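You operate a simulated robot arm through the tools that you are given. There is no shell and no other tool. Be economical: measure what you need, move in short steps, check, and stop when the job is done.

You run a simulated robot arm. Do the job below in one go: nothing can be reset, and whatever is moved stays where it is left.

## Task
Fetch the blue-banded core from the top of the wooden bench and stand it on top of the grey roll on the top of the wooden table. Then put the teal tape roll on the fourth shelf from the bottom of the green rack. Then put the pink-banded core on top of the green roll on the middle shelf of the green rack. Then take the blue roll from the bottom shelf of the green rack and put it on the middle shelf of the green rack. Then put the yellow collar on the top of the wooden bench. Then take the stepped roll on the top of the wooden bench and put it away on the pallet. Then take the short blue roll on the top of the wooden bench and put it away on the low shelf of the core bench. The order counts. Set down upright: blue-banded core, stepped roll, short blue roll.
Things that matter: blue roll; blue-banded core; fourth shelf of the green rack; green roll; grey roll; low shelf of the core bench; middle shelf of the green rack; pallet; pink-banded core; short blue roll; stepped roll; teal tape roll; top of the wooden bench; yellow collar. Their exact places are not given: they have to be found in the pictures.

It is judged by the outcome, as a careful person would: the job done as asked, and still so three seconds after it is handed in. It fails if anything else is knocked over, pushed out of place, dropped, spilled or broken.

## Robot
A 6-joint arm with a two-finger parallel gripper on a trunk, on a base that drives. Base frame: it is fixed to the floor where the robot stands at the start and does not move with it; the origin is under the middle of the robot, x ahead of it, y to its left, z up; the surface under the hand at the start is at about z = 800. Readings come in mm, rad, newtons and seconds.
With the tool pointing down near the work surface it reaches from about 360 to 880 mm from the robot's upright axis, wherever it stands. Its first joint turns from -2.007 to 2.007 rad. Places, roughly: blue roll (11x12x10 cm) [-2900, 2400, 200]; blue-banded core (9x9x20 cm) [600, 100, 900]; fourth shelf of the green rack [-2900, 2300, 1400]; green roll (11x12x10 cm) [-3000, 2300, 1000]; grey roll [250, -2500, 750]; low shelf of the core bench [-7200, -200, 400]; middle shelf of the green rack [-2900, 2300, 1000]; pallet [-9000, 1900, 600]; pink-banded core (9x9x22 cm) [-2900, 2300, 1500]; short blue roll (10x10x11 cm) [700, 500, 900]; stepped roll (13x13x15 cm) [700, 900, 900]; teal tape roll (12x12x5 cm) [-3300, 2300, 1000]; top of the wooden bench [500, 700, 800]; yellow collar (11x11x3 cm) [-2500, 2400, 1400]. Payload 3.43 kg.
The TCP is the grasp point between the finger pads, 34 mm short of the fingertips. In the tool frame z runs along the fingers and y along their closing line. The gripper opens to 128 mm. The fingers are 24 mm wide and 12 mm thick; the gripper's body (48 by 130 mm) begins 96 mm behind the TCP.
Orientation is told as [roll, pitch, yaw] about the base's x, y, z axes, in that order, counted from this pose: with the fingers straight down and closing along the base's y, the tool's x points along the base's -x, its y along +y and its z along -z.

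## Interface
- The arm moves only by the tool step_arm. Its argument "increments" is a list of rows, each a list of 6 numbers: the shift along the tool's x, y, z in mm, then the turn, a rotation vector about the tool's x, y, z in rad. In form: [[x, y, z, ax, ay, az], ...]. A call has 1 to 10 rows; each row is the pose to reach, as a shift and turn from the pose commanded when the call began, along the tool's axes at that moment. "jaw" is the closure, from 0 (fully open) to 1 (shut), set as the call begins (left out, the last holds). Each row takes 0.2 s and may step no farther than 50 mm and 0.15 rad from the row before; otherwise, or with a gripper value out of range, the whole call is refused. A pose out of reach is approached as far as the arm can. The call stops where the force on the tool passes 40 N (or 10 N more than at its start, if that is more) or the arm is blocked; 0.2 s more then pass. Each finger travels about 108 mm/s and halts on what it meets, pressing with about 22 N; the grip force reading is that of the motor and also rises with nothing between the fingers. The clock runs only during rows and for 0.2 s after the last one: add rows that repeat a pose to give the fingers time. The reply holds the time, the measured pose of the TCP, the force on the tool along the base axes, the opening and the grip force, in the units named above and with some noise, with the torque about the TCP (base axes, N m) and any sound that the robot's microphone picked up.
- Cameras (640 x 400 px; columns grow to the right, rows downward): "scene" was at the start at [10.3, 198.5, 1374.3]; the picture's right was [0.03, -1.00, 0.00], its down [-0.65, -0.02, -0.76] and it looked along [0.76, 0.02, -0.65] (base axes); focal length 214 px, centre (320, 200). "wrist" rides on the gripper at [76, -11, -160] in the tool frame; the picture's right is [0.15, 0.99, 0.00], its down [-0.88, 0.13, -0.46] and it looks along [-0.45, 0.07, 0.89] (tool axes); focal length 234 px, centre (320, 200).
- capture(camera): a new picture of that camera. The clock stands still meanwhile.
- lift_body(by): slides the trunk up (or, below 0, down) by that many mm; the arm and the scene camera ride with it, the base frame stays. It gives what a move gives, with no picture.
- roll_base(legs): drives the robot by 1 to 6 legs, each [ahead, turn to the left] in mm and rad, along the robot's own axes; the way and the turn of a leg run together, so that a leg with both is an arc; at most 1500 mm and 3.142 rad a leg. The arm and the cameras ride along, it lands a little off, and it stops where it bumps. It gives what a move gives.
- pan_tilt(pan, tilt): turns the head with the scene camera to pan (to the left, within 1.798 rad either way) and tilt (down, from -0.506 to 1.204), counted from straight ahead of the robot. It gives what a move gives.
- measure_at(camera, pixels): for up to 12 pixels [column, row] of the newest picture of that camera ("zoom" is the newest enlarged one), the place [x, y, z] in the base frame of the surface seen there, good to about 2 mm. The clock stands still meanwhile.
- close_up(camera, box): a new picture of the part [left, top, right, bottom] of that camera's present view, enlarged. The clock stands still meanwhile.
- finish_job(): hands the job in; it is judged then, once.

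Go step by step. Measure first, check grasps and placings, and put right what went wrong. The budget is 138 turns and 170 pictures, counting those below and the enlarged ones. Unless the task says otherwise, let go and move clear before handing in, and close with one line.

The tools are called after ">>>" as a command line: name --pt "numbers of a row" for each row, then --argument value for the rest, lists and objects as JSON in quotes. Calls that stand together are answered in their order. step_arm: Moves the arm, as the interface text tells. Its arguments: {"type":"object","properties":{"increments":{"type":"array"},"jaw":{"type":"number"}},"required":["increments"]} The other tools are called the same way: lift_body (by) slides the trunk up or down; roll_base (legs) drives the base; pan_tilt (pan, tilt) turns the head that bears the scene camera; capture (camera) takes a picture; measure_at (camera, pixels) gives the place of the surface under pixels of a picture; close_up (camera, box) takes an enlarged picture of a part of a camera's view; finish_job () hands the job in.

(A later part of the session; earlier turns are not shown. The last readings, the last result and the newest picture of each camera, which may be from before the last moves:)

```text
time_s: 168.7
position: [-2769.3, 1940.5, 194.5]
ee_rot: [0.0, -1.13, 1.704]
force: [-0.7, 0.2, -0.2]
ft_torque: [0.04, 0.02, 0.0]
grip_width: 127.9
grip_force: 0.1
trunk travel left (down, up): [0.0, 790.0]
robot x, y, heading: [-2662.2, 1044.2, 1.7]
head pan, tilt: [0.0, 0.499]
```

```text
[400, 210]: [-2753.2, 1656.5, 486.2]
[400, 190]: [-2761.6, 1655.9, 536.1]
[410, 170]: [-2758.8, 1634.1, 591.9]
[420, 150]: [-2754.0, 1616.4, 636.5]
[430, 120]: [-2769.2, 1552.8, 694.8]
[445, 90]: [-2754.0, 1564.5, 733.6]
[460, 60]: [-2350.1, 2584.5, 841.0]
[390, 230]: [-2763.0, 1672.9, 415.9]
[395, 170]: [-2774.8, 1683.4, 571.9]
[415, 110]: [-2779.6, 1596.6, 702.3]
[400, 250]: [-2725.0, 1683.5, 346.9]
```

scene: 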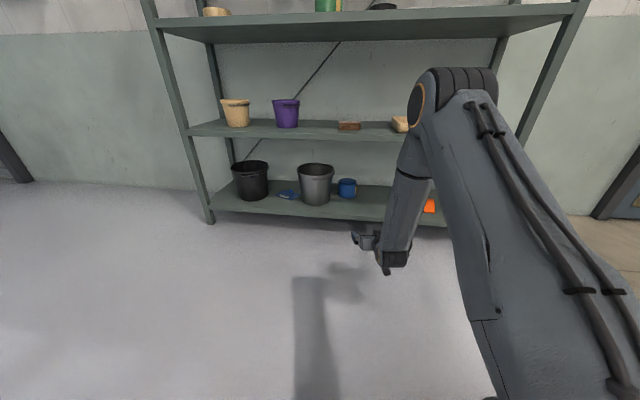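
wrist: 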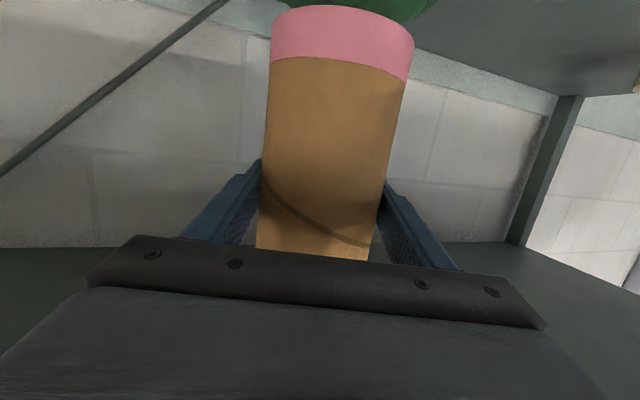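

With more reach the forearm should stay in front of the shelf edge. I extend to about 1040 mm in free space, trim the heading to 1.733, and check the forearm again.

>>> step_arm --pt "-15 0 31 0 0 0" --pt "-30 0 62 0 0 0" --pt "-45 0 94 0 0 0" --pt "-59 0 125 0 0 0" --pt "-59 0 125 0 0 0"

>>> roll_base --legs '[[0, 0.032]]'

>>> capture --camera "scene"

>>> measure_at --camera "scene" --pixels '[[385, 200], [388, 180], [395, 160], [400, 150], [405, 140], [395, 190], [405, 170], [420, 130], [400, 120], [385, 220]]'

```text
time_s: 169.9
position: [-2784.3, 2076.2, 193.9]
ee_rot: [0.0, -1.131, 1.707]
force: [-0.4, -0.1, 0.0]
ft_torque: [-0.02, 0.03, -0.02]
grip_width: 127.7
grip_force: 0.0
trunk travel left (down, up): [0.0, 790.0]
robot x, y, heading: [-2659.8, 1043.6, 1.706]
head pan, tilt: [0.0, 0.499]
```

```text
time_s: 170.7
position: [-2819.1, 2071.9, 193.8]
ee_rot: [0.001, -1.131, 1.737]
force: [0.5, 0.0, -0.7]
ft_torque: [0.02, -0.01, 0.0]
grip_width: 127.8
grip_force: 0.1
trunk travel left (down, up): [0.0, 790.0]
robot x, y, heading: [-2661.9, 1046.1, 1.737]
head pan, tilt: [0.0, 0.499]
```

```text
107 pictures are left
```

scene: 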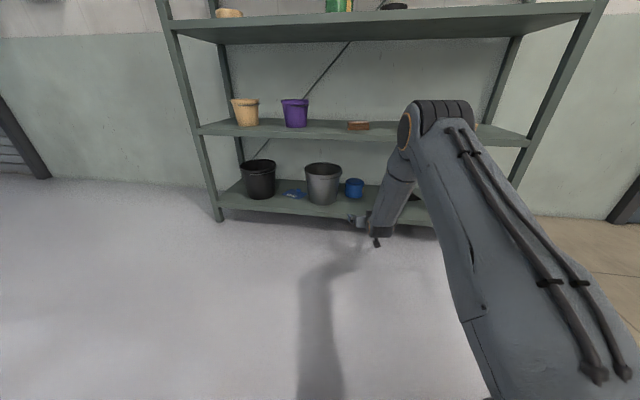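

```text
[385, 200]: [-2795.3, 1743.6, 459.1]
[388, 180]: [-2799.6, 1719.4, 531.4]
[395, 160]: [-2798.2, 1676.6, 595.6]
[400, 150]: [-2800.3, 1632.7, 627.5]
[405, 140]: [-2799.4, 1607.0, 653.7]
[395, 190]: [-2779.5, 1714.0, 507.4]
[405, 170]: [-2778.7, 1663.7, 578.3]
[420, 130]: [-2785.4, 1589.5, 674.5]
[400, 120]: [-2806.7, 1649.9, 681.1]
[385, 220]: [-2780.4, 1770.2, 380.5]
```

The forearm now trails about 280 mm behind the TCP at shelf height, so it will clear. I drive in 210 mm and look.

>>> roll_base --legs '[[210, 0]]'

>>> capture --camera "wrist"

>>> close_up --camera "scene" --box '[280, 110, 440, 260]'

```text
time_s: 172.3
position: [-2857.4, 2279.6, 194.4]
ee_rot: [-0.001, -1.131, 1.739]
force: [0.1, 0.6, 0.4]
ft_torque: [-0.01, 0.01, -0.03]
grip_width: 127.7
grip_force: 0.0
trunk travel left (down, up): [0.0, 790.0]
robot x, y, heading: [-2696.1, 1253.7, 1.74]
head pan, tilt: [0.0, 0.499]
```

```text
106 pictures are left
```

wrist: 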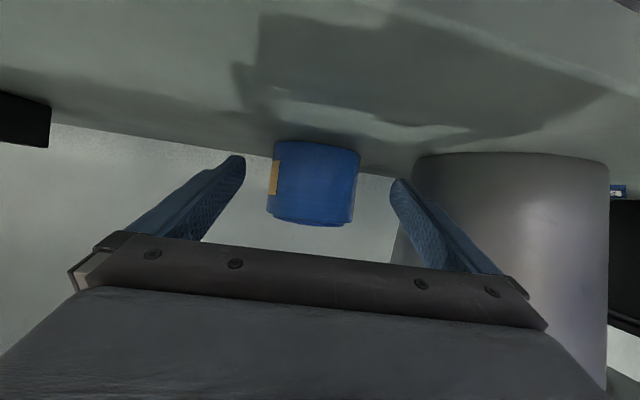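

```text
2.67 times, centred on (360, 185) of scene
```

zoom: 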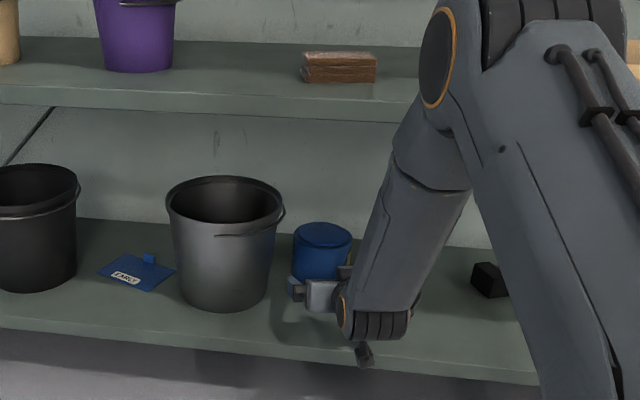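

The bucket stands close to the left finger. I re-measure the roll and the bucket's side from here before the last approach.

>>> measure_at --camera "wrist" --pixels '[[272, 180], [315, 180], [355, 180], [275, 215], [315, 220], [350, 215], [415, 175], [440, 170], [410, 200], [400, 230]]'

>>> measure_at --camera "zoom" --pixels '[[296, 255], [322, 265], [347, 250], [322, 225], [270, 260], [272, 285], [277, 240], [283, 212], [290, 290]]'

```text
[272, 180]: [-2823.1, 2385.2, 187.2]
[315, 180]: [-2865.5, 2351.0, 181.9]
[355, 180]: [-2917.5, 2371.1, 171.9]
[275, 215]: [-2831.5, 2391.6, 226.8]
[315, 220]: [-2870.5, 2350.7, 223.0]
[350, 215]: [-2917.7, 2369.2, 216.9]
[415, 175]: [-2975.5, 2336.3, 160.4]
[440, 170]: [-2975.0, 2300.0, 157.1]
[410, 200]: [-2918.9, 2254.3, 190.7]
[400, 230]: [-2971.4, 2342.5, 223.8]
```

```text
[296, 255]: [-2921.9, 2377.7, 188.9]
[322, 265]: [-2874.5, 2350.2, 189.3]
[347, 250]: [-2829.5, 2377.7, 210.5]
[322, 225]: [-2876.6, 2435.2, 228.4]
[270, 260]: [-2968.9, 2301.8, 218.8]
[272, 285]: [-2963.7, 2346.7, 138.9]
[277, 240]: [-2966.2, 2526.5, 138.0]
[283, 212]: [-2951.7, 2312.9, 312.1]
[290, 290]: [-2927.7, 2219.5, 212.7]
```

The roll's centre is (−2874.5, 2405), and the bucket clears the finger by about 20 mm. I shift 4 mm right and drive the last 110 mm.

>>> step_arm --pt "0 -4 0 0 0 0" --pt "0 -4 0 0 0 0"

>>> roll_base --legs '[[108, 0]]'

>>> capture --camera "wrist"

>>> close_up --camera "scene" --box '[280, 110, 440, 260]'

```text
time_s: 172.9
position: [-2851.1, 2279.8, 194.1]
ee_rot: [-0.001, -1.132, 1.739]
force: [-0.4, 0.0, -0.3]
ft_torque: [-0.01, 0.02, 0.01]
grip_width: 127.9
grip_force: 0.1
trunk travel left (down, up): [0.0, 790.0]
robot x, y, heading: [-2700.3, 1253.3, 1.737]
head pan, tilt: [0.0, 0.499]
```

```text
time_s: 174.1
position: [-2870.1, 2386.8, 193.6]
ee_rot: [-0.002, -1.131, 1.74]
force: [-0.1, -0.1, -0.5]
ft_torque: [-0.01, -0.03, 0.0]
grip_width: 128.2
grip_force: 0.1
trunk travel left (down, up): [0.0, 790.0]
robot x, y, heading: [-2714.7, 1360.9, 1.733]
head pan, tilt: [0.0, 0.499]
```

```text
104 pictures are left
```

wrist: 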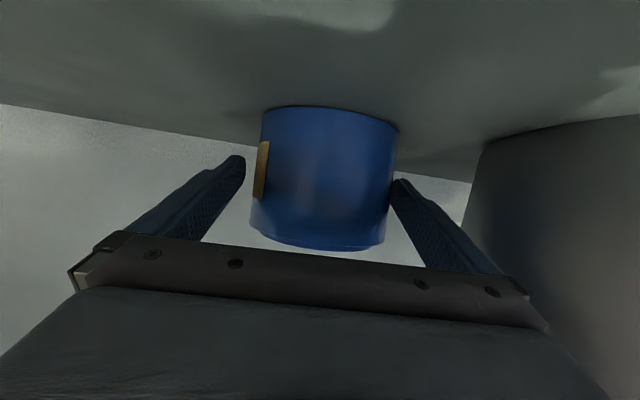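

```text
2.67 times, centred on (360, 185) of scene
```

zoom: 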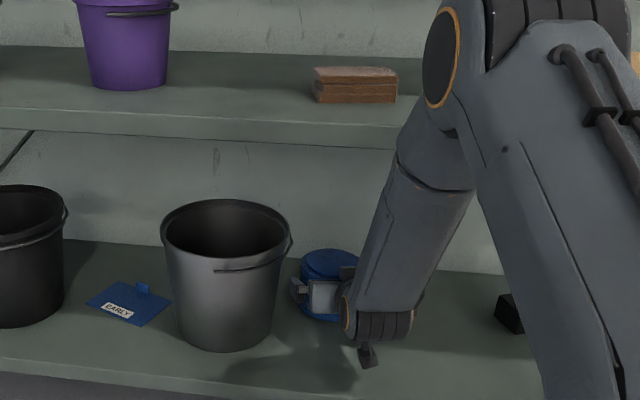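

The roll is straddled. I close and lift gently by about 25 mm.

>>> step_arm --pt "0 1.5 0 0 0 0" --pt "0 1.5 0 0 0 0" --pt "0 1.5 0 0 0 0" --pt "0 1.5 0 0 0 0" --jaw 1

>>> step_arm --pt "-1 0 -0.4 0 0 0" --pt "-4 0 -1.7 0 0 0" --pt "-9 0 -3.8 0 0 0" --pt "-14 0 -6 0 0 0" --pt "-19 0 -8 0 0 0" --pt "-23 0 -9.7 0 0 0" --pt "-25 0 -10.6 0 0 0" --pt "-25 0 -10.6 0 0 0"

>>> capture --camera "wrist"

>>> close_up --camera "scene" --box '[280, 110, 440, 260]'

```text
time_s: 175.1
position: [-2871.9, 2385.5, 192.2]
ee_rot: [-0.002, -1.131, 1.739]
force: [2.1, 0.2, -0.1]
ft_torque: [0.2, -0.11, -0.09]
grip_width: 106.3
grip_force: 21.3
trunk travel left (down, up): [0.0, 790.0]
robot x, y, heading: [-2711.8, 1354.8, 1.744]
head pan, tilt: [0.0, 0.499]
```

```text
time_s: 176.9
position: [-2871.8, 2386.1, 219.9]
ee_rot: [-0.001, -1.132, 1.738]
force: [-0.1, -0.3, -3.9]
ft_torque: [-0.09, -0.01, -0.01]
grip_width: 106.2
grip_force: 21.8
trunk travel left (down, up): [0.0, 790.0]
robot x, y, heading: [-2716.9, 1359.4, 1.735]
head pan, tilt: [0.0, 0.499]
```

```text
102 pictures are left
```

wrist: 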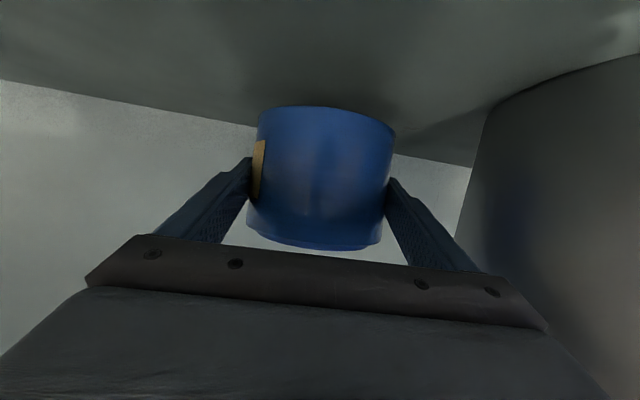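

```text
2.67 times, centred on (360, 185) of scene
```

zoom: 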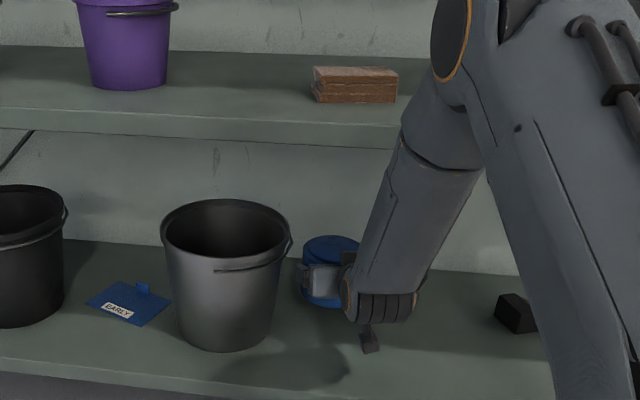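

The blue roll is held. I back out and raise the trunk, drawing the arm in.

>>> roll_base --legs '[[-400, 0]]'

>>> lift_body --by 400

>>> step_arm --pt "0 0 -8 0 0 0" --pt "-2 0 -26 0 0 0" --pt "-5 0 -50 0 0 0" --pt "-8 0 -80 0 0 0" --pt "-12 0 -115 0 0 0" --pt "-18 0 -150 0 0 0" --pt "-25 0 -185 0 0 0" --pt "-35 0 -215 0 0 0" --pt "-45 0 -240 0 0 0" --pt "-50 0 -255 0 0 0"

>>> capture --camera "scene"

```text
time_s: 179.4
position: [-2805.5, 1990.9, 220.5]
ee_rot: [-0.002, -1.13, 1.739]
force: [-0.8, -0.8, -4.8]
ft_torque: [-0.1, -0.02, -0.01]
grip_width: 106.3
grip_force: 22.4
trunk travel left (down, up): [0.0, 790.0]
robot x, y, heading: [-2652.3, 961.5, 1.74]
head pan, tilt: [0.0, 0.499]
```

```text
time_s: 183.2
position: [-2806.4, 1990.0, 620.2]
ee_rot: [-0.002, -1.132, 1.74]
force: [-0.2, 0.0, -5.2]
ft_torque: [-0.12, -0.03, -0.03]
grip_width: 106.4
grip_force: 21.9
trunk travel left (down, up): [-400.0, 390.0]
robot x, y, heading: [-2651.4, 962.6, 1.741]
head pan, tilt: [0.0, 0.499]
```

```text
time_s: 185.4
position: [-2771.1, 1784.1, 774.5]
ee_rot: [-0.001, -1.13, 1.74]
force: [-0.2, 0.1, -4.1]
ft_torque: [-0.08, -0.03, 0.0]
grip_width: 106.4
grip_force: 22.0
trunk travel left (down, up): [-400.0, 390.0]
robot x, y, heading: [-2650.0, 965.4, 1.744]
head pan, tilt: [0.0, 0.499]
```

```text
100 pictures are left
```

scene: 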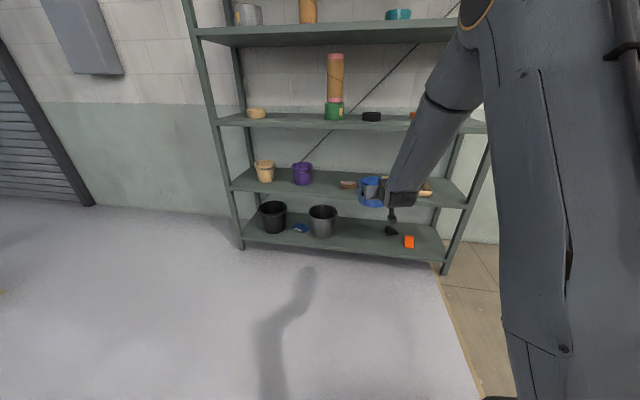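

I raise further and drive to a stance facing the free spot at (−3210, 2310) on the middle shelf.

>>> lift_body --by 190

>>> step_arm --pt "-3 0 -6 0 0 0" --pt "-11 0 -21 0 0 0" --pt "-21 0 -40 0 0 0" --pt "-32 0 -60 0 0 0" --pt "-41 0 -78 0 0 0" --pt "-46.7 0 -88 0 0 0"

>>> roll_base --legs '[[0, 0.71], [510, 0], [0, -0.715]]'

>>> pan_tilt --pan 0.1 --tilt 0.35

>>> capture --camera "scene"

>>> capture --camera "wrist"

```text
time_s: 187.5
position: [-2771.7, 1784.4, 963.7]
ee_rot: [-0.001, -1.129, 1.74]
force: [0.5, 0.6, -4.9]
ft_torque: [-0.1, -0.01, -0.01]
grip_width: 106.5
grip_force: 22.1
trunk travel left (down, up): [-590.0, 200.0]
robot x, y, heading: [-2645.8, 966.1, 1.744]
head pan, tilt: [0.0, 0.499]
```

```text
time_s: 188.9
position: [-2761.4, 1726.4, 1043.3]
ee_rot: [-0.003, -1.131, 1.741]
force: [-0.9, -0.5, -4.3]
ft_torque: [-0.08, 0.0, 0.0]
grip_width: 106.1
grip_force: 22.3
trunk travel left (down, up): [-590.0, 200.0]
robot x, y, heading: [-2647.4, 961.4, 1.738]
head pan, tilt: [0.0, 0.499]
```

```text
time_s: 195.7
position: [-3154.3, 2051.0, 1044.2]
ee_rot: [-0.001, -1.132, 1.743]
force: [0.3, 0.8, -3.7]
ft_torque: [-0.09, -0.01, -0.02]
grip_width: 106.0
grip_force: 22.1
trunk travel left (down, up): [-590.0, 200.0]
robot x, y, heading: [-3039.5, 1286.8, 1.739]
head pan, tilt: [0.0, 0.499]
```

```text
time_s: 196.4
position: [-3154.9, 2050.3, 1044.2]
ee_rot: [-0.002, -1.131, 1.743]
force: [-0.8, 0.7, -4.3]
ft_torque: [-0.1, 0.02, 0.02]
grip_width: 106.1
grip_force: 21.8
trunk travel left (down, up): [-590.0, 200.0]
robot x, y, heading: [-3038.3, 1286.5, 1.746]
head pan, tilt: [0.099, 0.351]
```

```text
99 pictures are left
```

scene: 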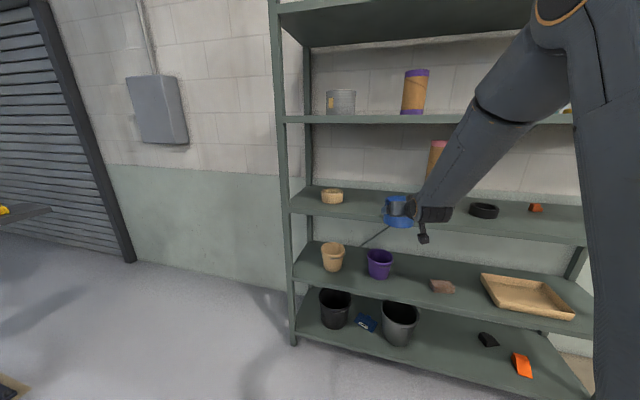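

```text
98 pictures are left
```

wrist: 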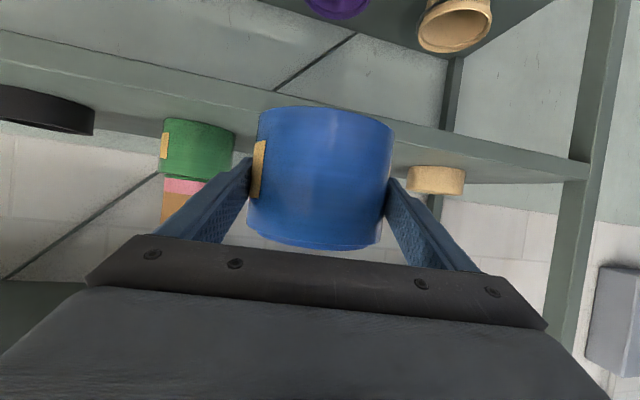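

The free spot lies straight ahead. I check the forearm's position at the fourth shelf's edge height first.

>>> measure_at --camera "scene" --pixels '[[430, 190], [450, 155], [470, 120], [480, 100], [500, 60], [520, 40], [490, 140], [510, 110], [395, 222], [385, 212]]'

```text
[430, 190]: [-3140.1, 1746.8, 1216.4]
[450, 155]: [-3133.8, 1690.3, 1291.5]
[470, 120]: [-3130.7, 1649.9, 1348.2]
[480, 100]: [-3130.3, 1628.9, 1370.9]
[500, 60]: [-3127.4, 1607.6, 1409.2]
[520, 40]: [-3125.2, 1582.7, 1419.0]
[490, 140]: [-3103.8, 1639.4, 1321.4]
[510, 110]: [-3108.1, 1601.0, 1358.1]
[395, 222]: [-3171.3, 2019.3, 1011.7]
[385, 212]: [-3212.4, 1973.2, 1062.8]
```

Plenty of clearance. I drive 245 mm in.

>>> roll_base --legs '[[243, 0]]'

>>> close_up --camera "scene" --box '[300, 120, 500, 260]'

```text
time_s: 198.2
position: [-3194.2, 2287.0, 1043.4]
ee_rot: [-0.002, -1.131, 1.743]
force: [0.7, -0.5, -4.6]
ft_torque: [-0.12, 0.01, 0.02]
grip_width: 106.3
grip_force: 21.8
trunk travel left (down, up): [-590.0, 200.0]
robot x, y, heading: [-3080.3, 1525.3, 1.744]
head pan, tilt: [0.099, 0.351]
```

```text
2.86 times, centred on (400, 190) of scene
```

zoom: 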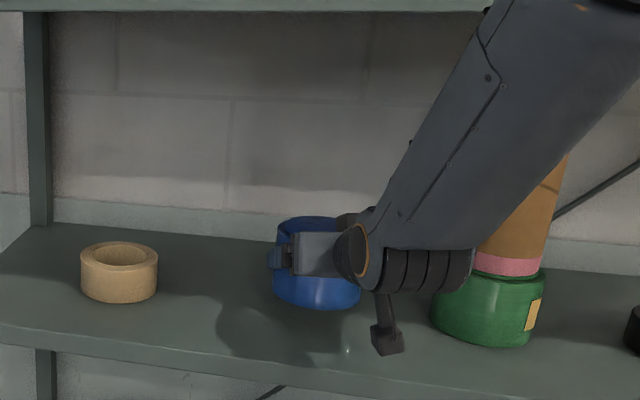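

Clear on both sides. I lower 28 mm, then creep to contact.

>>> step_arm --pt "3 0 1.4 0 0 0" --pt "8 0 3.8 0 0 0" --pt "14 0 6.6 0 0 0" --pt "20 0 9.4 0 0 0" --pt "25.3 0 11.9 0 0 0" --pt "27 0 12.7 0 0 0" --pt "27 0 12.7 0 0 0"

>>> step_arm --pt "0.9 0 0.4 0 0 0" --pt "1.8 0 0.8 0 0 0" --pt "1.8 0 0.8 0 0 0"

>>> close_up --camera "scene" --box '[340, 160, 480, 250]'

```text
time_s: 199.8
position: [-3195.1, 2288.7, 1015.0]
ee_rot: [-0.003, -1.13, 1.742]
force: [-0.1, -0.1, -3.1]
ft_torque: [-0.05, 0.07, 0.01]
grip_width: 106.0
grip_force: 22.2
trunk travel left (down, up): [-590.0, 200.0]
robot x, y, heading: [-3078.8, 1527.9, 1.74]
head pan, tilt: [0.099, 0.351]
```

```text
time_s: 200.6
position: [-3194.8, 2288.6, 1013.7]
ee_rot: [-0.001, -1.131, 1.741]
force: [1.8, -2.1, 8.9]
ft_torque: [-0.32, 0.11, -0.02]
grip_width: 106.4
grip_force: 21.9
trunk travel left (down, up): [-590.0, 200.0]
robot x, y, heading: [-3080.6, 1527.3, 1.744]
head pan, tilt: [0.099, 0.351]
```

```text
4.44 times, centred on (410, 205) of scene
```

zoom: 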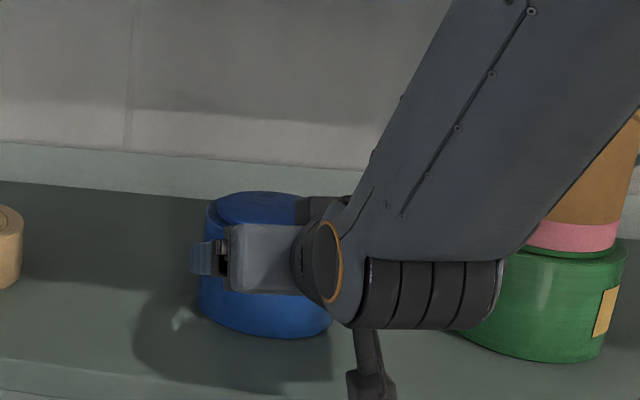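

There is contact. I open and withdraw straight back.

>>> step_arm --pt "0 0 0 0 0 0" --pt "0 0 0 0 0 0" --pt "0 0 0 0 0 0" --jaw 0

>>> step_arm --pt "0 0 -15 0 0 0" --pt "0 0 -45 0 0 0" --pt "0 0 -85 0 0 0"

>>> roll_base --legs '[[-300, 0]]'

>>> capture --camera "scene"

```text
time_s: 201.3
position: [-3195.7, 2288.1, 1011.9]
ee_rot: [-0.002, -1.131, 1.743]
force: [-0.9, -0.5, 0.3]
ft_torque: [-0.01, -0.05, 0.02]
grip_width: 128.0
grip_force: 0.0
trunk travel left (down, up): [-590.0, 200.0]
robot x, y, heading: [-3081.3, 1524.4, 1.743]
head pan, tilt: [0.099, 0.351]
```

```text
time_s: 202.2
position: [-3180.8, 2213.3, 1047.4]
ee_rot: [-0.002, -1.131, 1.74]
force: [-0.6, -0.2, -0.5]
ft_torque: [0.05, 0.03, 0.0]
grip_width: 127.7
grip_force: 0.1
trunk travel left (down, up): [-590.0, 200.0]
robot x, y, heading: [-3079.7, 1524.8, 1.736]
head pan, tilt: [0.099, 0.351]
```

```text
time_s: 204.2
position: [-3131.9, 1918.1, 1047.7]
ee_rot: [-0.001, -1.132, 1.743]
force: [0.1, 0.3, -0.3]
ft_torque: [-0.05, -0.03, -0.03]
grip_width: 128.0
grip_force: 0.1
trunk travel left (down, up): [-590.0, 200.0]
robot x, y, heading: [-3031.3, 1231.3, 1.748]
head pan, tilt: [0.099, 0.351]
```

```text
95 pictures are left
```

scene: 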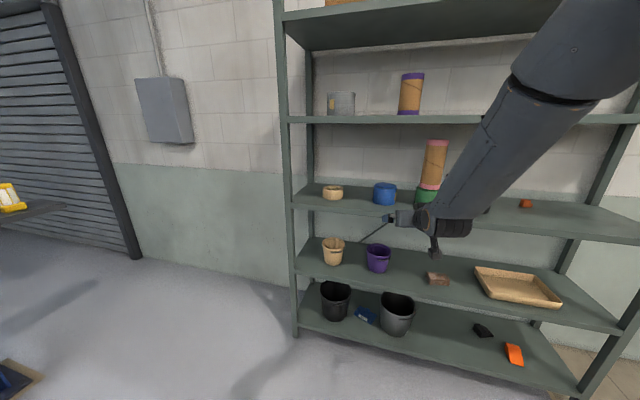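

The blue roll is on the middle shelf. Next is the yellow collar: I move in front of it with the trunk up and the hand raised.

>>> lift_body --by 198

>>> roll_base --legs '[[0, -1.547], [509, 0], [0, 1.373]]'

>>> step_arm --pt "-26 0 -12 0 0.02 0" --pt "-52 0 -24 0 0.04 0" --pt "-78 0 -37 0 0.06 0" --pt "-104 0 -49 0 0.08 0" --pt "-130 0 -61 0 0.1 0" --pt "-156 0 -73 0 0.119 0" --pt "-181 0 -85 0 0.119 0" --pt "-181 0 -85 0 0.119 0"

>>> pan_tilt --pan 0.05 --tilt 0.35

>>> capture --camera "scene"

```text
time_s: 206.3
position: [-3131.9, 1918.8, 1245.4]
ee_rot: [-0.002, -1.131, 1.743]
force: [-0.6, 0.3, -0.1]
ft_torque: [0.0, 0.0, -0.02]
grip_width: 128.3
grip_force: 0.0
trunk travel left (down, up): [-788.0, 2.0]
robot x, y, heading: [-3029.5, 1231.8, 1.746]
head pan, tilt: [0.099, 0.351]
```

```text
time_s: 216.4
position: [-2521.7, 2031.4, 1245.1]
ee_rot: [-0.002, -1.131, 1.582]
force: [-0.5, 0.3, 0.6]
ft_torque: [0.02, 0.02, -0.01]
grip_width: 128.2
grip_force: 0.1
trunk travel left (down, up): [-788.0, 2.0]
robot x, y, heading: [-2534.1, 1334.4, 1.586]
head pan, tilt: [0.099, 0.351]
```

```text
time_s: 218.2
position: [-2518.3, 2030.2, 1444.7]
ee_rot: [0.065, -1.016, 1.522]
force: [0.6, -0.9, 0.2]
ft_torque: [0.05, 0.01, 0.17]
grip_width: 128.3
grip_force: 0.0
out of reach, approached as far as the arm can: row 5, 6, 7, 8
trunk travel left (down, up): [-788.0, 2.0]
robot x, y, heading: [-2531.8, 1335.4, 1.583]
head pan, tilt: [0.099, 0.351]
```

```text
time_s: 218.9
position: [-2519.3, 2031.1, 1443.0]
ee_rot: [0.081, -1.016, 1.507]
force: [-0.2, 1.0, 0.6]
ft_torque: [0.02, 0.01, 0.02]
grip_width: 127.9
grip_force: 0.0
trunk travel left (down, up): [-788.0, 2.0]
robot x, y, heading: [-2530.6, 1334.4, 1.577]
head pan, tilt: [0.051, 0.351]
```

```text
94 pictures are left
```

scene: 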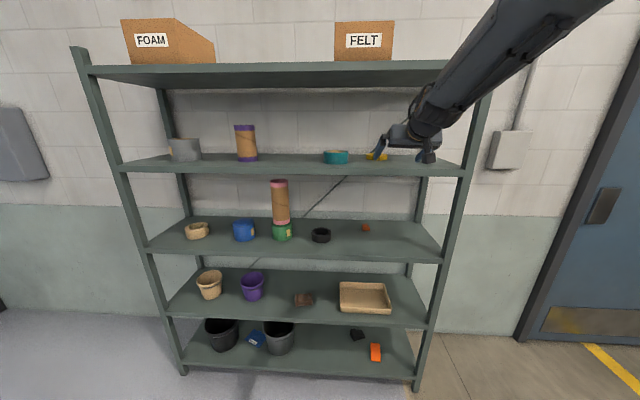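

The collar shows at (377,156). The arm stopped short with a small twist; I try correcting the orientation while moving slightly.

>>> step_arm --pt "0 0 10 0.017 0 -0.04" --pt "-5 0 20 0.017 0 -0.04" --pt "-5 0 20 0.017 0 -0.04"

>>> close_up --camera "scene" --box '[310, 120, 430, 185]'

>>> measure_at --camera "scene" --pixels '[[425, 118], [440, 95], [470, 70], [500, 40], [376, 157], [336, 158]]'

```text
time_s: 219.7
position: [-2528.3, 2044.3, 1463.6]
ee_rot: [0.027, -1.11, 1.606]
force: [0.6, -0.1, 0.0]
ft_torque: [-0.01, 0.02, 0.0]
grip_width: 127.9
grip_force: 0.1
out of reach, approached as far as the arm can: row 1, 2
trunk travel left (down, up): [-788.0, 2.0]
robot x, y, heading: [-2532.8, 1338.3, 1.583]
head pan, tilt: [0.051, 0.351]
```

```text
5.33 times, centred on (370, 152) of scene
```

zoom: 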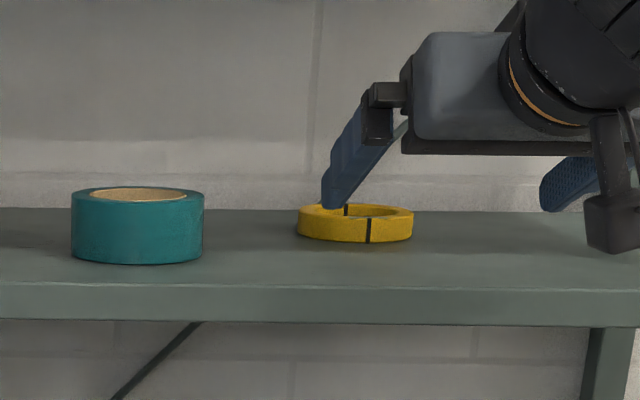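

```text
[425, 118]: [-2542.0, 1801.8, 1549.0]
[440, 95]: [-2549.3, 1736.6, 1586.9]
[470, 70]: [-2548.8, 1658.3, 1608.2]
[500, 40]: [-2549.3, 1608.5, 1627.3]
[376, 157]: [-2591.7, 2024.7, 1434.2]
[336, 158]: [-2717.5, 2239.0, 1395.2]
```

The hand is lined up with the forearm (a wrist singularity), so I steepen the tool to 45° and straighten it.

>>> step_arm --pt "0 0 0 0.02 0.11 0.005" --pt "0 0 0 0.035 0.22 0.008" --pt "0 0 0 0.048 0.325 0.01" --pt "0 0 0 0.048 0.325 0.01"

>>> measure_at --camera "zoom" --pixels '[[300, 222], [318, 235], [340, 241], [375, 242], [400, 237], [412, 224], [375, 207], [400, 209], [375, 250], [100, 240], [200, 215], [140, 258]]'

```text
time_s: 220.7
position: [-2524.3, 2045.5, 1419.3]
ee_rot: [0.247, -0.703, 1.375]
force: [0.7, 0.3, -0.2]
ft_torque: [-0.01, 0.02, -0.01]
grip_width: 128.1
grip_force: 0.1
out of reach, approached as far as the arm can: row 1, 2, 3, 4
trunk travel left (down, up): [-788.0, 2.0]
robot x, y, heading: [-2532.5, 1332.0, 1.581]
head pan, tilt: [0.051, 0.351]
```

```text
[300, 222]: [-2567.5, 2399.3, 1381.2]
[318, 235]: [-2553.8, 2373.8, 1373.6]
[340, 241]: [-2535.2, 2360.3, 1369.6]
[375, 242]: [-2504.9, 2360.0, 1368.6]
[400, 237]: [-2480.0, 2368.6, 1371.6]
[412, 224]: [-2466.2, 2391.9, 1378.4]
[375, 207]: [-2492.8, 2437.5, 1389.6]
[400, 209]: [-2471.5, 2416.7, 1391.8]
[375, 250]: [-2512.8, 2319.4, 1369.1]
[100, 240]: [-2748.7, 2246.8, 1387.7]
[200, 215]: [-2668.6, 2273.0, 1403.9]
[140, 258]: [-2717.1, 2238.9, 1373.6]
```

The arm is struggling near its singular stretch at this distance. I pull it in about 100 mm, let it settle, and read.

>>> step_arm --pt "15 0 -15 0 0 0" --pt "35 0 -35 0 0 0" --pt "55 0 -55 0 0 0" --pt "70 0 -70 0 0 0" --pt "70 0 -70 0 0 0" --pt "70 0 -70 0 0 0" --pt "70 0 -70 0 0 0"

>>> capture --camera "scene"

```text
time_s: 222.3
position: [-2527.5, 1947.8, 1426.8]
ee_rot: [0.245, -0.707, 1.373]
force: [-0.1, 0.3, 0.7]
ft_torque: [0.03, 0.0, -0.01]
grip_width: 128.2
grip_force: 0.0
trunk travel left (down, up): [-788.0, 2.0]
robot x, y, heading: [-2529.4, 1337.3, 1.583]
head pan, tilt: [0.051, 0.351]
```

```text
92 pictures are left
```

scene: 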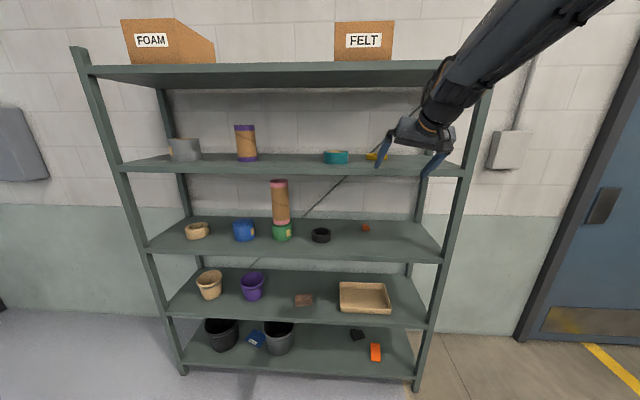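

It follows commands again. I straighten the orientation to 45°, level and on heading.

>>> step_arm --pt "0 0 0 0.055 -0.04 -0.075" --pt "0 0 0 0.109 -0.08 -0.151" --pt "0 0 0 0.109 -0.08 -0.151" --pt "0 0 0 0.109 -0.08 -0.151"

```text
time_s: 223.3
position: [-2526.1, 1946.6, 1427.1]
ee_rot: [0.204, -0.737, 1.417]
force: [-0.1, -0.1, 0.6]
ft_torque: [0.0, -0.01, -0.01]
grip_width: 127.9
grip_force: 0.0
out of reach, approached as far as the arm can: row 1, 2, 3, 4
trunk travel left (down, up): [-788.0, 2.0]
robot x, y, heading: [-2535.6, 1333.3, 1.581]
head pan, tilt: [0.051, 0.351]
```

Still stuck partway. I tip the tool further toward straight down, away from the singularity, while straightening.

>>> step_arm --pt "0 0 0 0.023 0.12 -0.03" --pt "0 0 0 0.046 0.24 -0.06" --pt "0 0 0 0.07 0.35 -0.09" --pt "0 0 0 0.093 0.45 -0.122" --pt "0 0 0 0.093 0.45 -0.122" --pt "0 0 0 0.093 0.45 -0.122" --pt "0 0 0 0.093 0.45 -0.122"

>>> capture --camera "scene"

```text
time_s: 224.9
position: [-2554.5, 1947.5, 1425.1]
ee_rot: [0.251, -0.321, 1.513]
force: [0.2, 0.9, 0.2]
ft_torque: [0.01, -0.02, 0.05]
grip_width: 128.0
grip_force: 0.1
out of reach, approached as far as the arm can: row 1, 2, 3, 4, 5, 6, 7
trunk travel left (down, up): [-788.0, 2.0]
robot x, y, heading: [-2532.4, 1337.0, 1.584]
head pan, tilt: [0.051, 0.351]
```

```text
91 pictures are left
```

scene: 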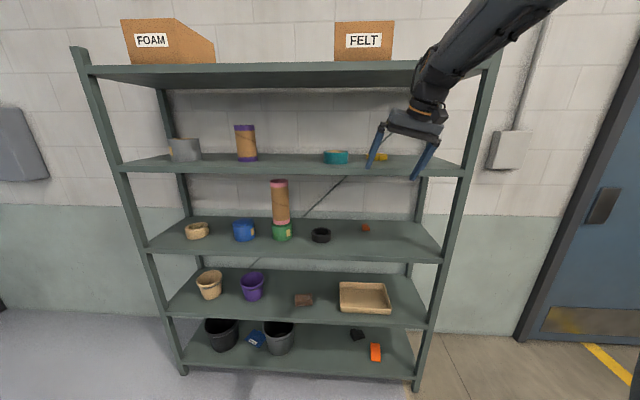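

The wrist seems to have gone round a joint into a bad branch. I return it to the near-level posture, where it worked, to unwind it.

>>> step_arm --pt "0 0 0 0 -0.13 0" --pt "0 0 0 0 -0.26 0" --pt "0 0 0 0 -0.39 0" --pt "0 0 0 0 -0.52 0" --pt "0 0 0 0 -0.65 0" --pt "0 0 0 0 -0.78 0" --pt "0 0 0 0 -0.91 0" --pt "0 0 0 0 -1.04 0" --pt "0 0 0 0 -1.1 0" --pt "0 0 0 0 -1.1 0"

>>> capture --camera "scene"

```text
time_s: 227.1
position: [-2554.5, 1947.0, 1425.8]
ee_rot: [1.043, -1.295, 0.563]
force: [0.7, -0.4, -0.1]
ft_torque: [0.03, 0.02, -0.05]
grip_width: 128.1
grip_force: 0.0
out of reach, approached as far as the arm can: row 7
trunk travel left (down, up): [-788.0, 2.0]
robot x, y, heading: [-2529.5, 1335.8, 1.581]
head pan, tilt: [0.051, 0.351]
```

```text
90 pictures are left
```

scene: 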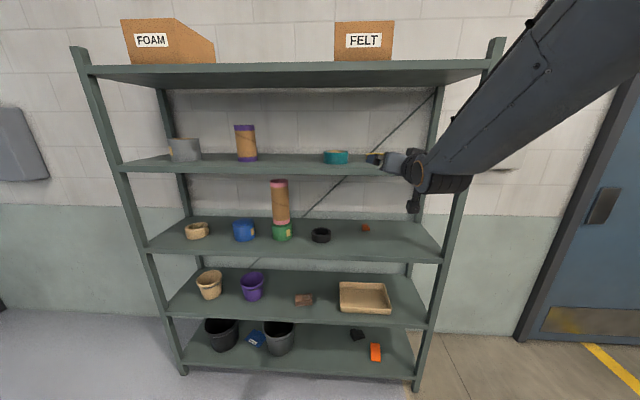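

It is level now, but rolled about 14°. I correct that roll and the small yaw in the level posture.

>>> step_arm --pt "0 0 0 0.02 0 -0.12" --pt "0 0 0 0.041 0 -0.24" --pt "0 0 0 0.041 0 -0.24" --pt "0 0 0 0.041 0 -0.24"

```text
time_s: 228.1
position: [-2554.5, 1947.4, 1426.7]
ee_rot: [-0.043, -1.427, 1.626]
force: [-0.3, 0.7, 0.1]
ft_torque: [0.03, 0.01, 0.02]
grip_width: 128.0
grip_force: 0.0
trunk travel left (down, up): [-788.0, 2.0]
robot x, y, heading: [-2531.7, 1334.5, 1.585]
head pan, tilt: [0.051, 0.351]
```

Straight and level again. I centre the hand laterally in the arm's plane, then steepen to 45° through the singular angle.

>>> step_arm --pt "0 -12 0 0 0 0" --pt "0 -23 0 0 0 0" --pt "0 -23 0 0 0 0"

>>> step_arm --pt "0 0 0 0 0.14 0" --pt "0 0 0 0 0.28 0" --pt "0 0 0 0 0.42 0" --pt "0 0 0 0 0.54 0" --pt "0 0 0 0 0.65 0" --pt "0 0 0 0 0.65 0" --pt "0 0 0 0 0.65 0"

```text
time_s: 228.9
position: [-2531.7, 1947.8, 1426.3]
ee_rot: [-0.038, -1.427, 1.624]
force: [-0.8, -0.4, 0.0]
ft_torque: [0.01, -0.02, 0.0]
grip_width: 128.1
grip_force: 0.1
trunk travel left (down, up): [-788.0, 2.0]
robot x, y, heading: [-2532.4, 1336.9, 1.582]
head pan, tilt: [0.051, 0.351]
```

```text
time_s: 230.5
position: [-2530.5, 1948.5, 1427.0]
ee_rot: [-0.008, -0.778, 1.588]
force: [-0.8, -0.3, 0.3]
ft_torque: [0.03, -0.01, 0.02]
grip_width: 127.9
grip_force: 0.1
trunk travel left (down, up): [-788.0, 2.0]
robot x, y, heading: [-2530.3, 1337.1, 1.584]
head pan, tilt: [0.051, 0.351]
```

Now clean at 45°. I shift 20 mm right and up a little, drive in 320 mm, and look at the collar.

>>> step_arm --pt "-7 -10 -7 0 0 0" --pt "-14 -20 -14 0 0 0" --pt "-14 -20 -14 0 0 0"

>>> roll_base --legs '[[320, 0]]'

>>> capture --camera "wrist"

>>> close_up --camera "scene" --box '[310, 100, 470, 210]'

```text
time_s: 231.3
position: [-2511.0, 1948.6, 1447.7]
ee_rot: [-0.006, -0.778, 1.591]
force: [-0.1, -0.2, -0.2]
ft_torque: [0.0, 0.03, 0.01]
grip_width: 128.0
grip_force: 0.0
trunk travel left (down, up): [-788.0, 2.0]
robot x, y, heading: [-2530.7, 1337.6, 1.582]
head pan, tilt: [0.051, 0.351]
```

```text
time_s: 233.4
position: [-2513.8, 2271.0, 1447.3]
ee_rot: [-0.007, -0.777, 1.588]
force: [-0.6, 0.3, -0.3]
ft_torque: [0.03, -0.02, -0.03]
grip_width: 128.1
grip_force: 0.1
trunk travel left (down, up): [-788.0, 2.0]
robot x, y, heading: [-2539.5, 1659.1, 1.58]
head pan, tilt: [0.051, 0.351]
```

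```text
89 pictures are left
```

wrist: 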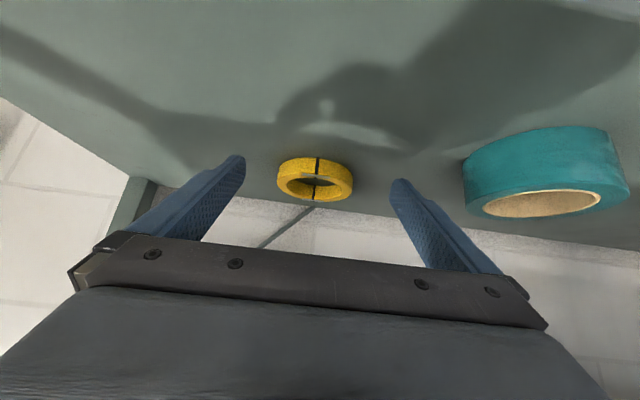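

```text
3.64 times, centred on (390, 155) of scene
```

zoom: 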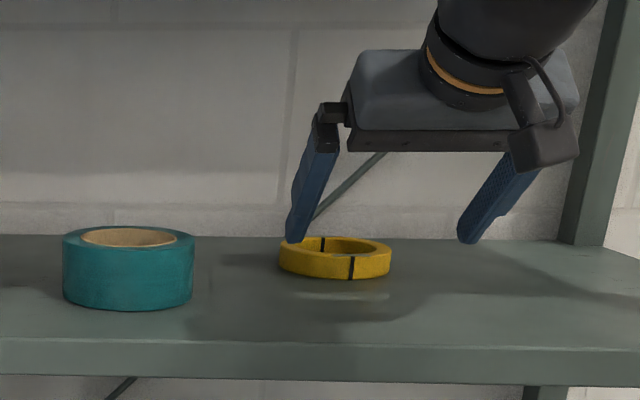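

>>> measure_at --camera "wrist" --pixels '[[280, 182], [315, 160], [351, 180], [315, 198], [285, 170], [345, 168], [300, 195], [335, 197]]'

>>> measure_at --camera "zoom" --pixels '[[281, 260], [300, 272], [325, 277], [360, 276], [385, 268], [389, 255], [340, 240], [335, 268]]'

```text
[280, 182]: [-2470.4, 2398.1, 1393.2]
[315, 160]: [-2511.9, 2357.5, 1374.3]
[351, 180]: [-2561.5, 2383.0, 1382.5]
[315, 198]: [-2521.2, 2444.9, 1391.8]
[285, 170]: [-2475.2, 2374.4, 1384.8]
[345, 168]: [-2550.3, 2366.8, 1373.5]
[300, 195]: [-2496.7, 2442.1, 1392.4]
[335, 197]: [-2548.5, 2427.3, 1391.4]
```

```text
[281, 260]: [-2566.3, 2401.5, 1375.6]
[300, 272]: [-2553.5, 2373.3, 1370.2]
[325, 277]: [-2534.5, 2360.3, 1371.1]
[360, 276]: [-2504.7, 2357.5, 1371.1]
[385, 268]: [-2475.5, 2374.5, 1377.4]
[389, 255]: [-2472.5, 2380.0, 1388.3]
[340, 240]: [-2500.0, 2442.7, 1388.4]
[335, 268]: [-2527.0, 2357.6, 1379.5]
```

The collar's centre is (−2516.5, 2409), radius about 52, top z 1392. I move level above it, then diagonally down along the fingers.

>>> step_arm --pt "-20 0 19 0 0 0" --pt "-40 0 39 0 0 0" --pt "-58.5 0 57.5 0 0 0" --pt "-58.7 0 80 0 0 0" --pt "-58.8 0 100 0 0 0" --pt "-58.8 0 100 0 0 0"

>>> capture --camera "wrist"

>>> close_up --camera "scene" --box '[310, 100, 470, 210]'

```text
time_s: 234.8
position: [-2514.7, 2384.3, 1417.0]
ee_rot: [-0.006, -0.78, 1.588]
force: [0.4, 0.0, -0.1]
ft_torque: [-0.03, -0.02, 0.02]
grip_width: 127.8
grip_force: 0.1
trunk travel left (down, up): [-788.0, 2.0]
robot x, y, heading: [-2538.4, 1657.9, 1.582]
head pan, tilt: [0.051, 0.351]
```

```text
87 pictures are left
```

wrist: 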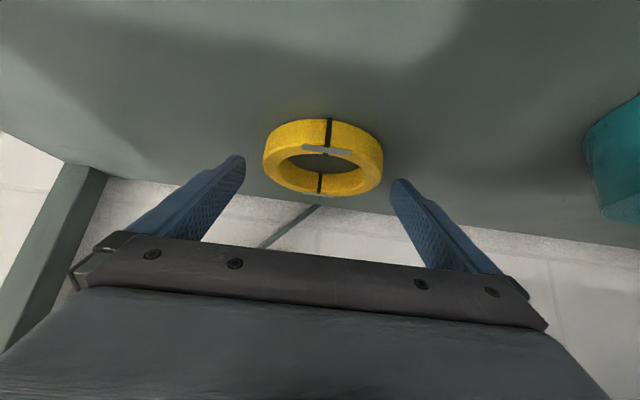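

```text
3.64 times, centred on (390, 155) of scene
```

zoom: 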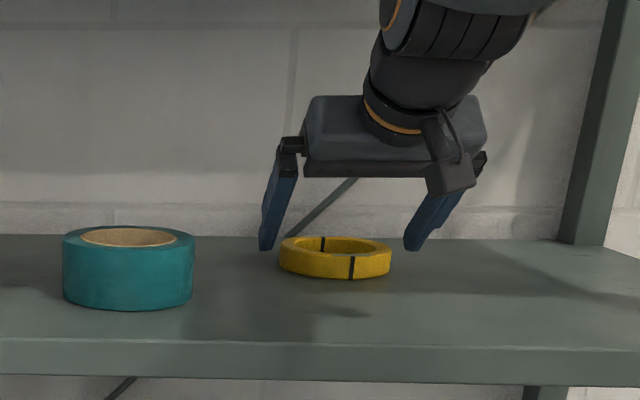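

>>> step_arm --pt "0.5 1 9 0 0 0" --pt "1 1.4 18 0 0 0" --pt "1 1.4 18 0 0 0"

>>> step_arm --pt "0 0 0 0 0 0" --pt "0 0 0 0 0 0" --pt "0 0 0 0 0 0" --pt "0 0 0 0 0 0" --jaw 1

>>> capture --camera "wrist"

>>> close_up --camera "scene" --box '[310, 100, 470, 210]'

```text
time_s: 235.6
position: [-2516.1, 2395.1, 1402.5]
ee_rot: [-0.01, -0.779, 1.588]
force: [-0.1, -0.4, 0.3]
ft_torque: [-0.01, -0.01, -0.01]
grip_width: 128.0
grip_force: 0.0
trunk travel left (down, up): [-788.0, 2.0]
robot x, y, heading: [-2536.6, 1658.4, 1.58]
head pan, tilt: [0.051, 0.351]
```

```text
time_s: 236.6
position: [-2516.8, 2394.9, 1403.6]
ee_rot: [-0.005, -0.778, 1.588]
force: [-0.1, -0.1, 1.2]
ft_torque: [0.07, 0.08, -0.03]
grip_width: 103.3
grip_force: 21.9
trunk travel left (down, up): [-788.0, 2.0]
robot x, y, heading: [-2534.7, 1657.1, 1.58]
head pan, tilt: [0.051, 0.351]
```

```text
85 pictures are left
```

wrist: 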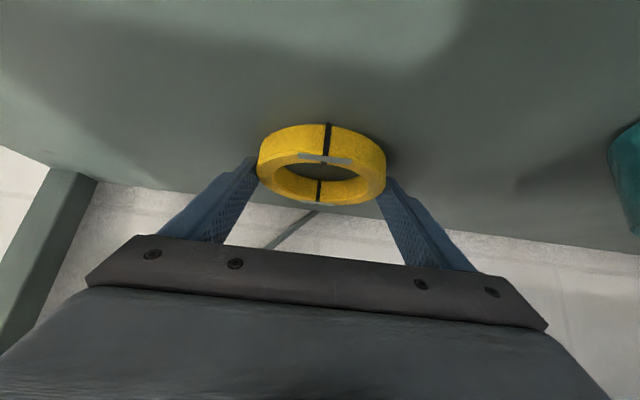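

```text
3.64 times, centred on (390, 155) of scene
```

zoom: 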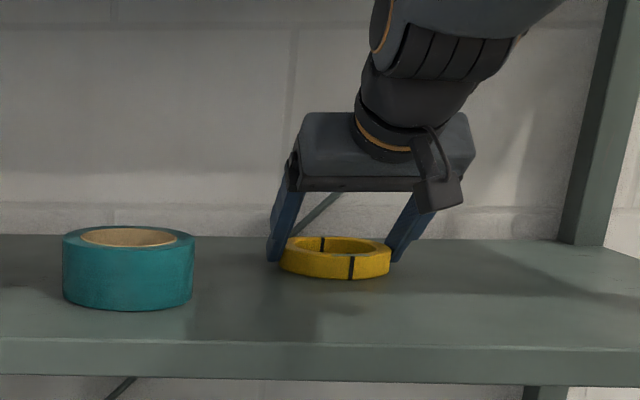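

Gripped at 103 mm. I lift gently by 35 mm.

>>> step_arm --pt "-1 0 -1 0 0 0" --pt "-4 0 -4 0 0 0" --pt "-8 0 -8 0 0 0" --pt "-13 0 -13 0 0 0" --pt "-18 0 -18 0 0 0" --pt "-22 0 -22 0 0 0" --pt "-25 0 -25 0 0 0" --pt "-25 0 -25 0 0 0"

>>> close_up --camera "scene" --box '[310, 100, 470, 210]'

>>> capture --camera "wrist"

```text
time_s: 238.4
position: [-2517.5, 2395.3, 1438.6]
ee_rot: [-0.007, -0.779, 1.589]
force: [-0.5, 0.5, -1.4]
ft_torque: [0.01, 0.0, 0.01]
grip_width: 103.2
grip_force: 21.7
trunk travel left (down, up): [-788.0, 2.0]
robot x, y, heading: [-2532.2, 1657.0, 1.579]
head pan, tilt: [0.051, 0.351]
```

```text
3.64 times, centred on (390, 155) of scene
```

zoom: 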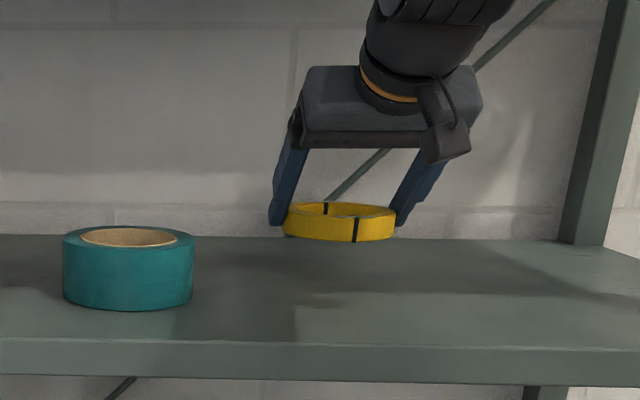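

```text
82 pictures are left
```

wrist: 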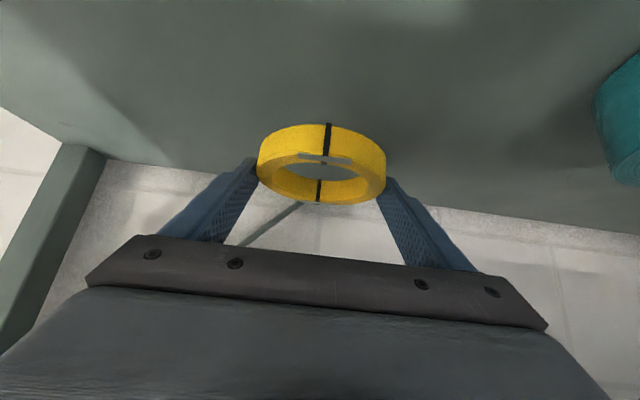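

The collar is held flat. I back out and drive across to the wooden bench, stopping a little short.

>>> roll_base --legs '[[-360, 0], [0, -2.023], [1266, 0], [1266, 0], [0, 0.443]]'

>>> pan_tilt --pan 0.0 --tilt 0.7

>>> capture --camera "scene"

```text
time_s: 258.8
position: [496.7, 193.9, 1439.2]
ee_rot: [-0.008, -0.78, 0.006]
force: [0.0, -0.2, -1.4]
ft_torque: [0.0, 0.03, 0.0]
grip_width: 103.0
grip_force: 21.7
trunk travel left (down, up): [-788.0, 2.0]
robot x, y, heading: [-240.7, 219.0, 0.001]
head pan, tilt: [0.051, 0.351]
```

```text
time_s: 259.6
position: [496.7, 193.3, 1438.9]
ee_rot: [-0.006, -0.778, 0.007]
force: [-0.5, -0.6, -0.2]
ft_torque: [0.0, 0.0, 0.02]
grip_width: 103.1
grip_force: 21.9
trunk travel left (down, up): [-788.0, 2.0]
robot x, y, heading: [-236.9, 219.3, 0.001]
head pan, tilt: [0.0, 0.7]
```

```text
81 pictures are left
```

scene: 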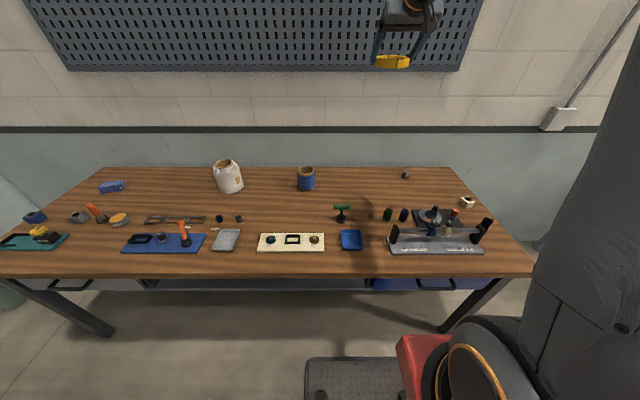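

The area around (370,190) where the core stood is free. I measure the spot and its neighbours.

>>> measure_at --camera "scene" --pixels '[[370, 190], [345, 212], [388, 212], [404, 212], [405, 177], [307, 188], [310, 178], [370, 220], [360, 236], [229, 185], [430, 215], [340, 205]]'

```text
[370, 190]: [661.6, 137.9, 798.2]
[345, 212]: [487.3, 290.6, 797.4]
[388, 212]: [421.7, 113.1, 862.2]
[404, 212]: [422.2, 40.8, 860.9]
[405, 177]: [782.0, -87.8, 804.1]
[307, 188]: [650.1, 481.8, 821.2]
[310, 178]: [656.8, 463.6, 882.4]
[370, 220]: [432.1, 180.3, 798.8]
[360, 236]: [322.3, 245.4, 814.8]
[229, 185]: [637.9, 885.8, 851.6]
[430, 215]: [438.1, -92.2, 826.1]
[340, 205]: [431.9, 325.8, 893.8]
```

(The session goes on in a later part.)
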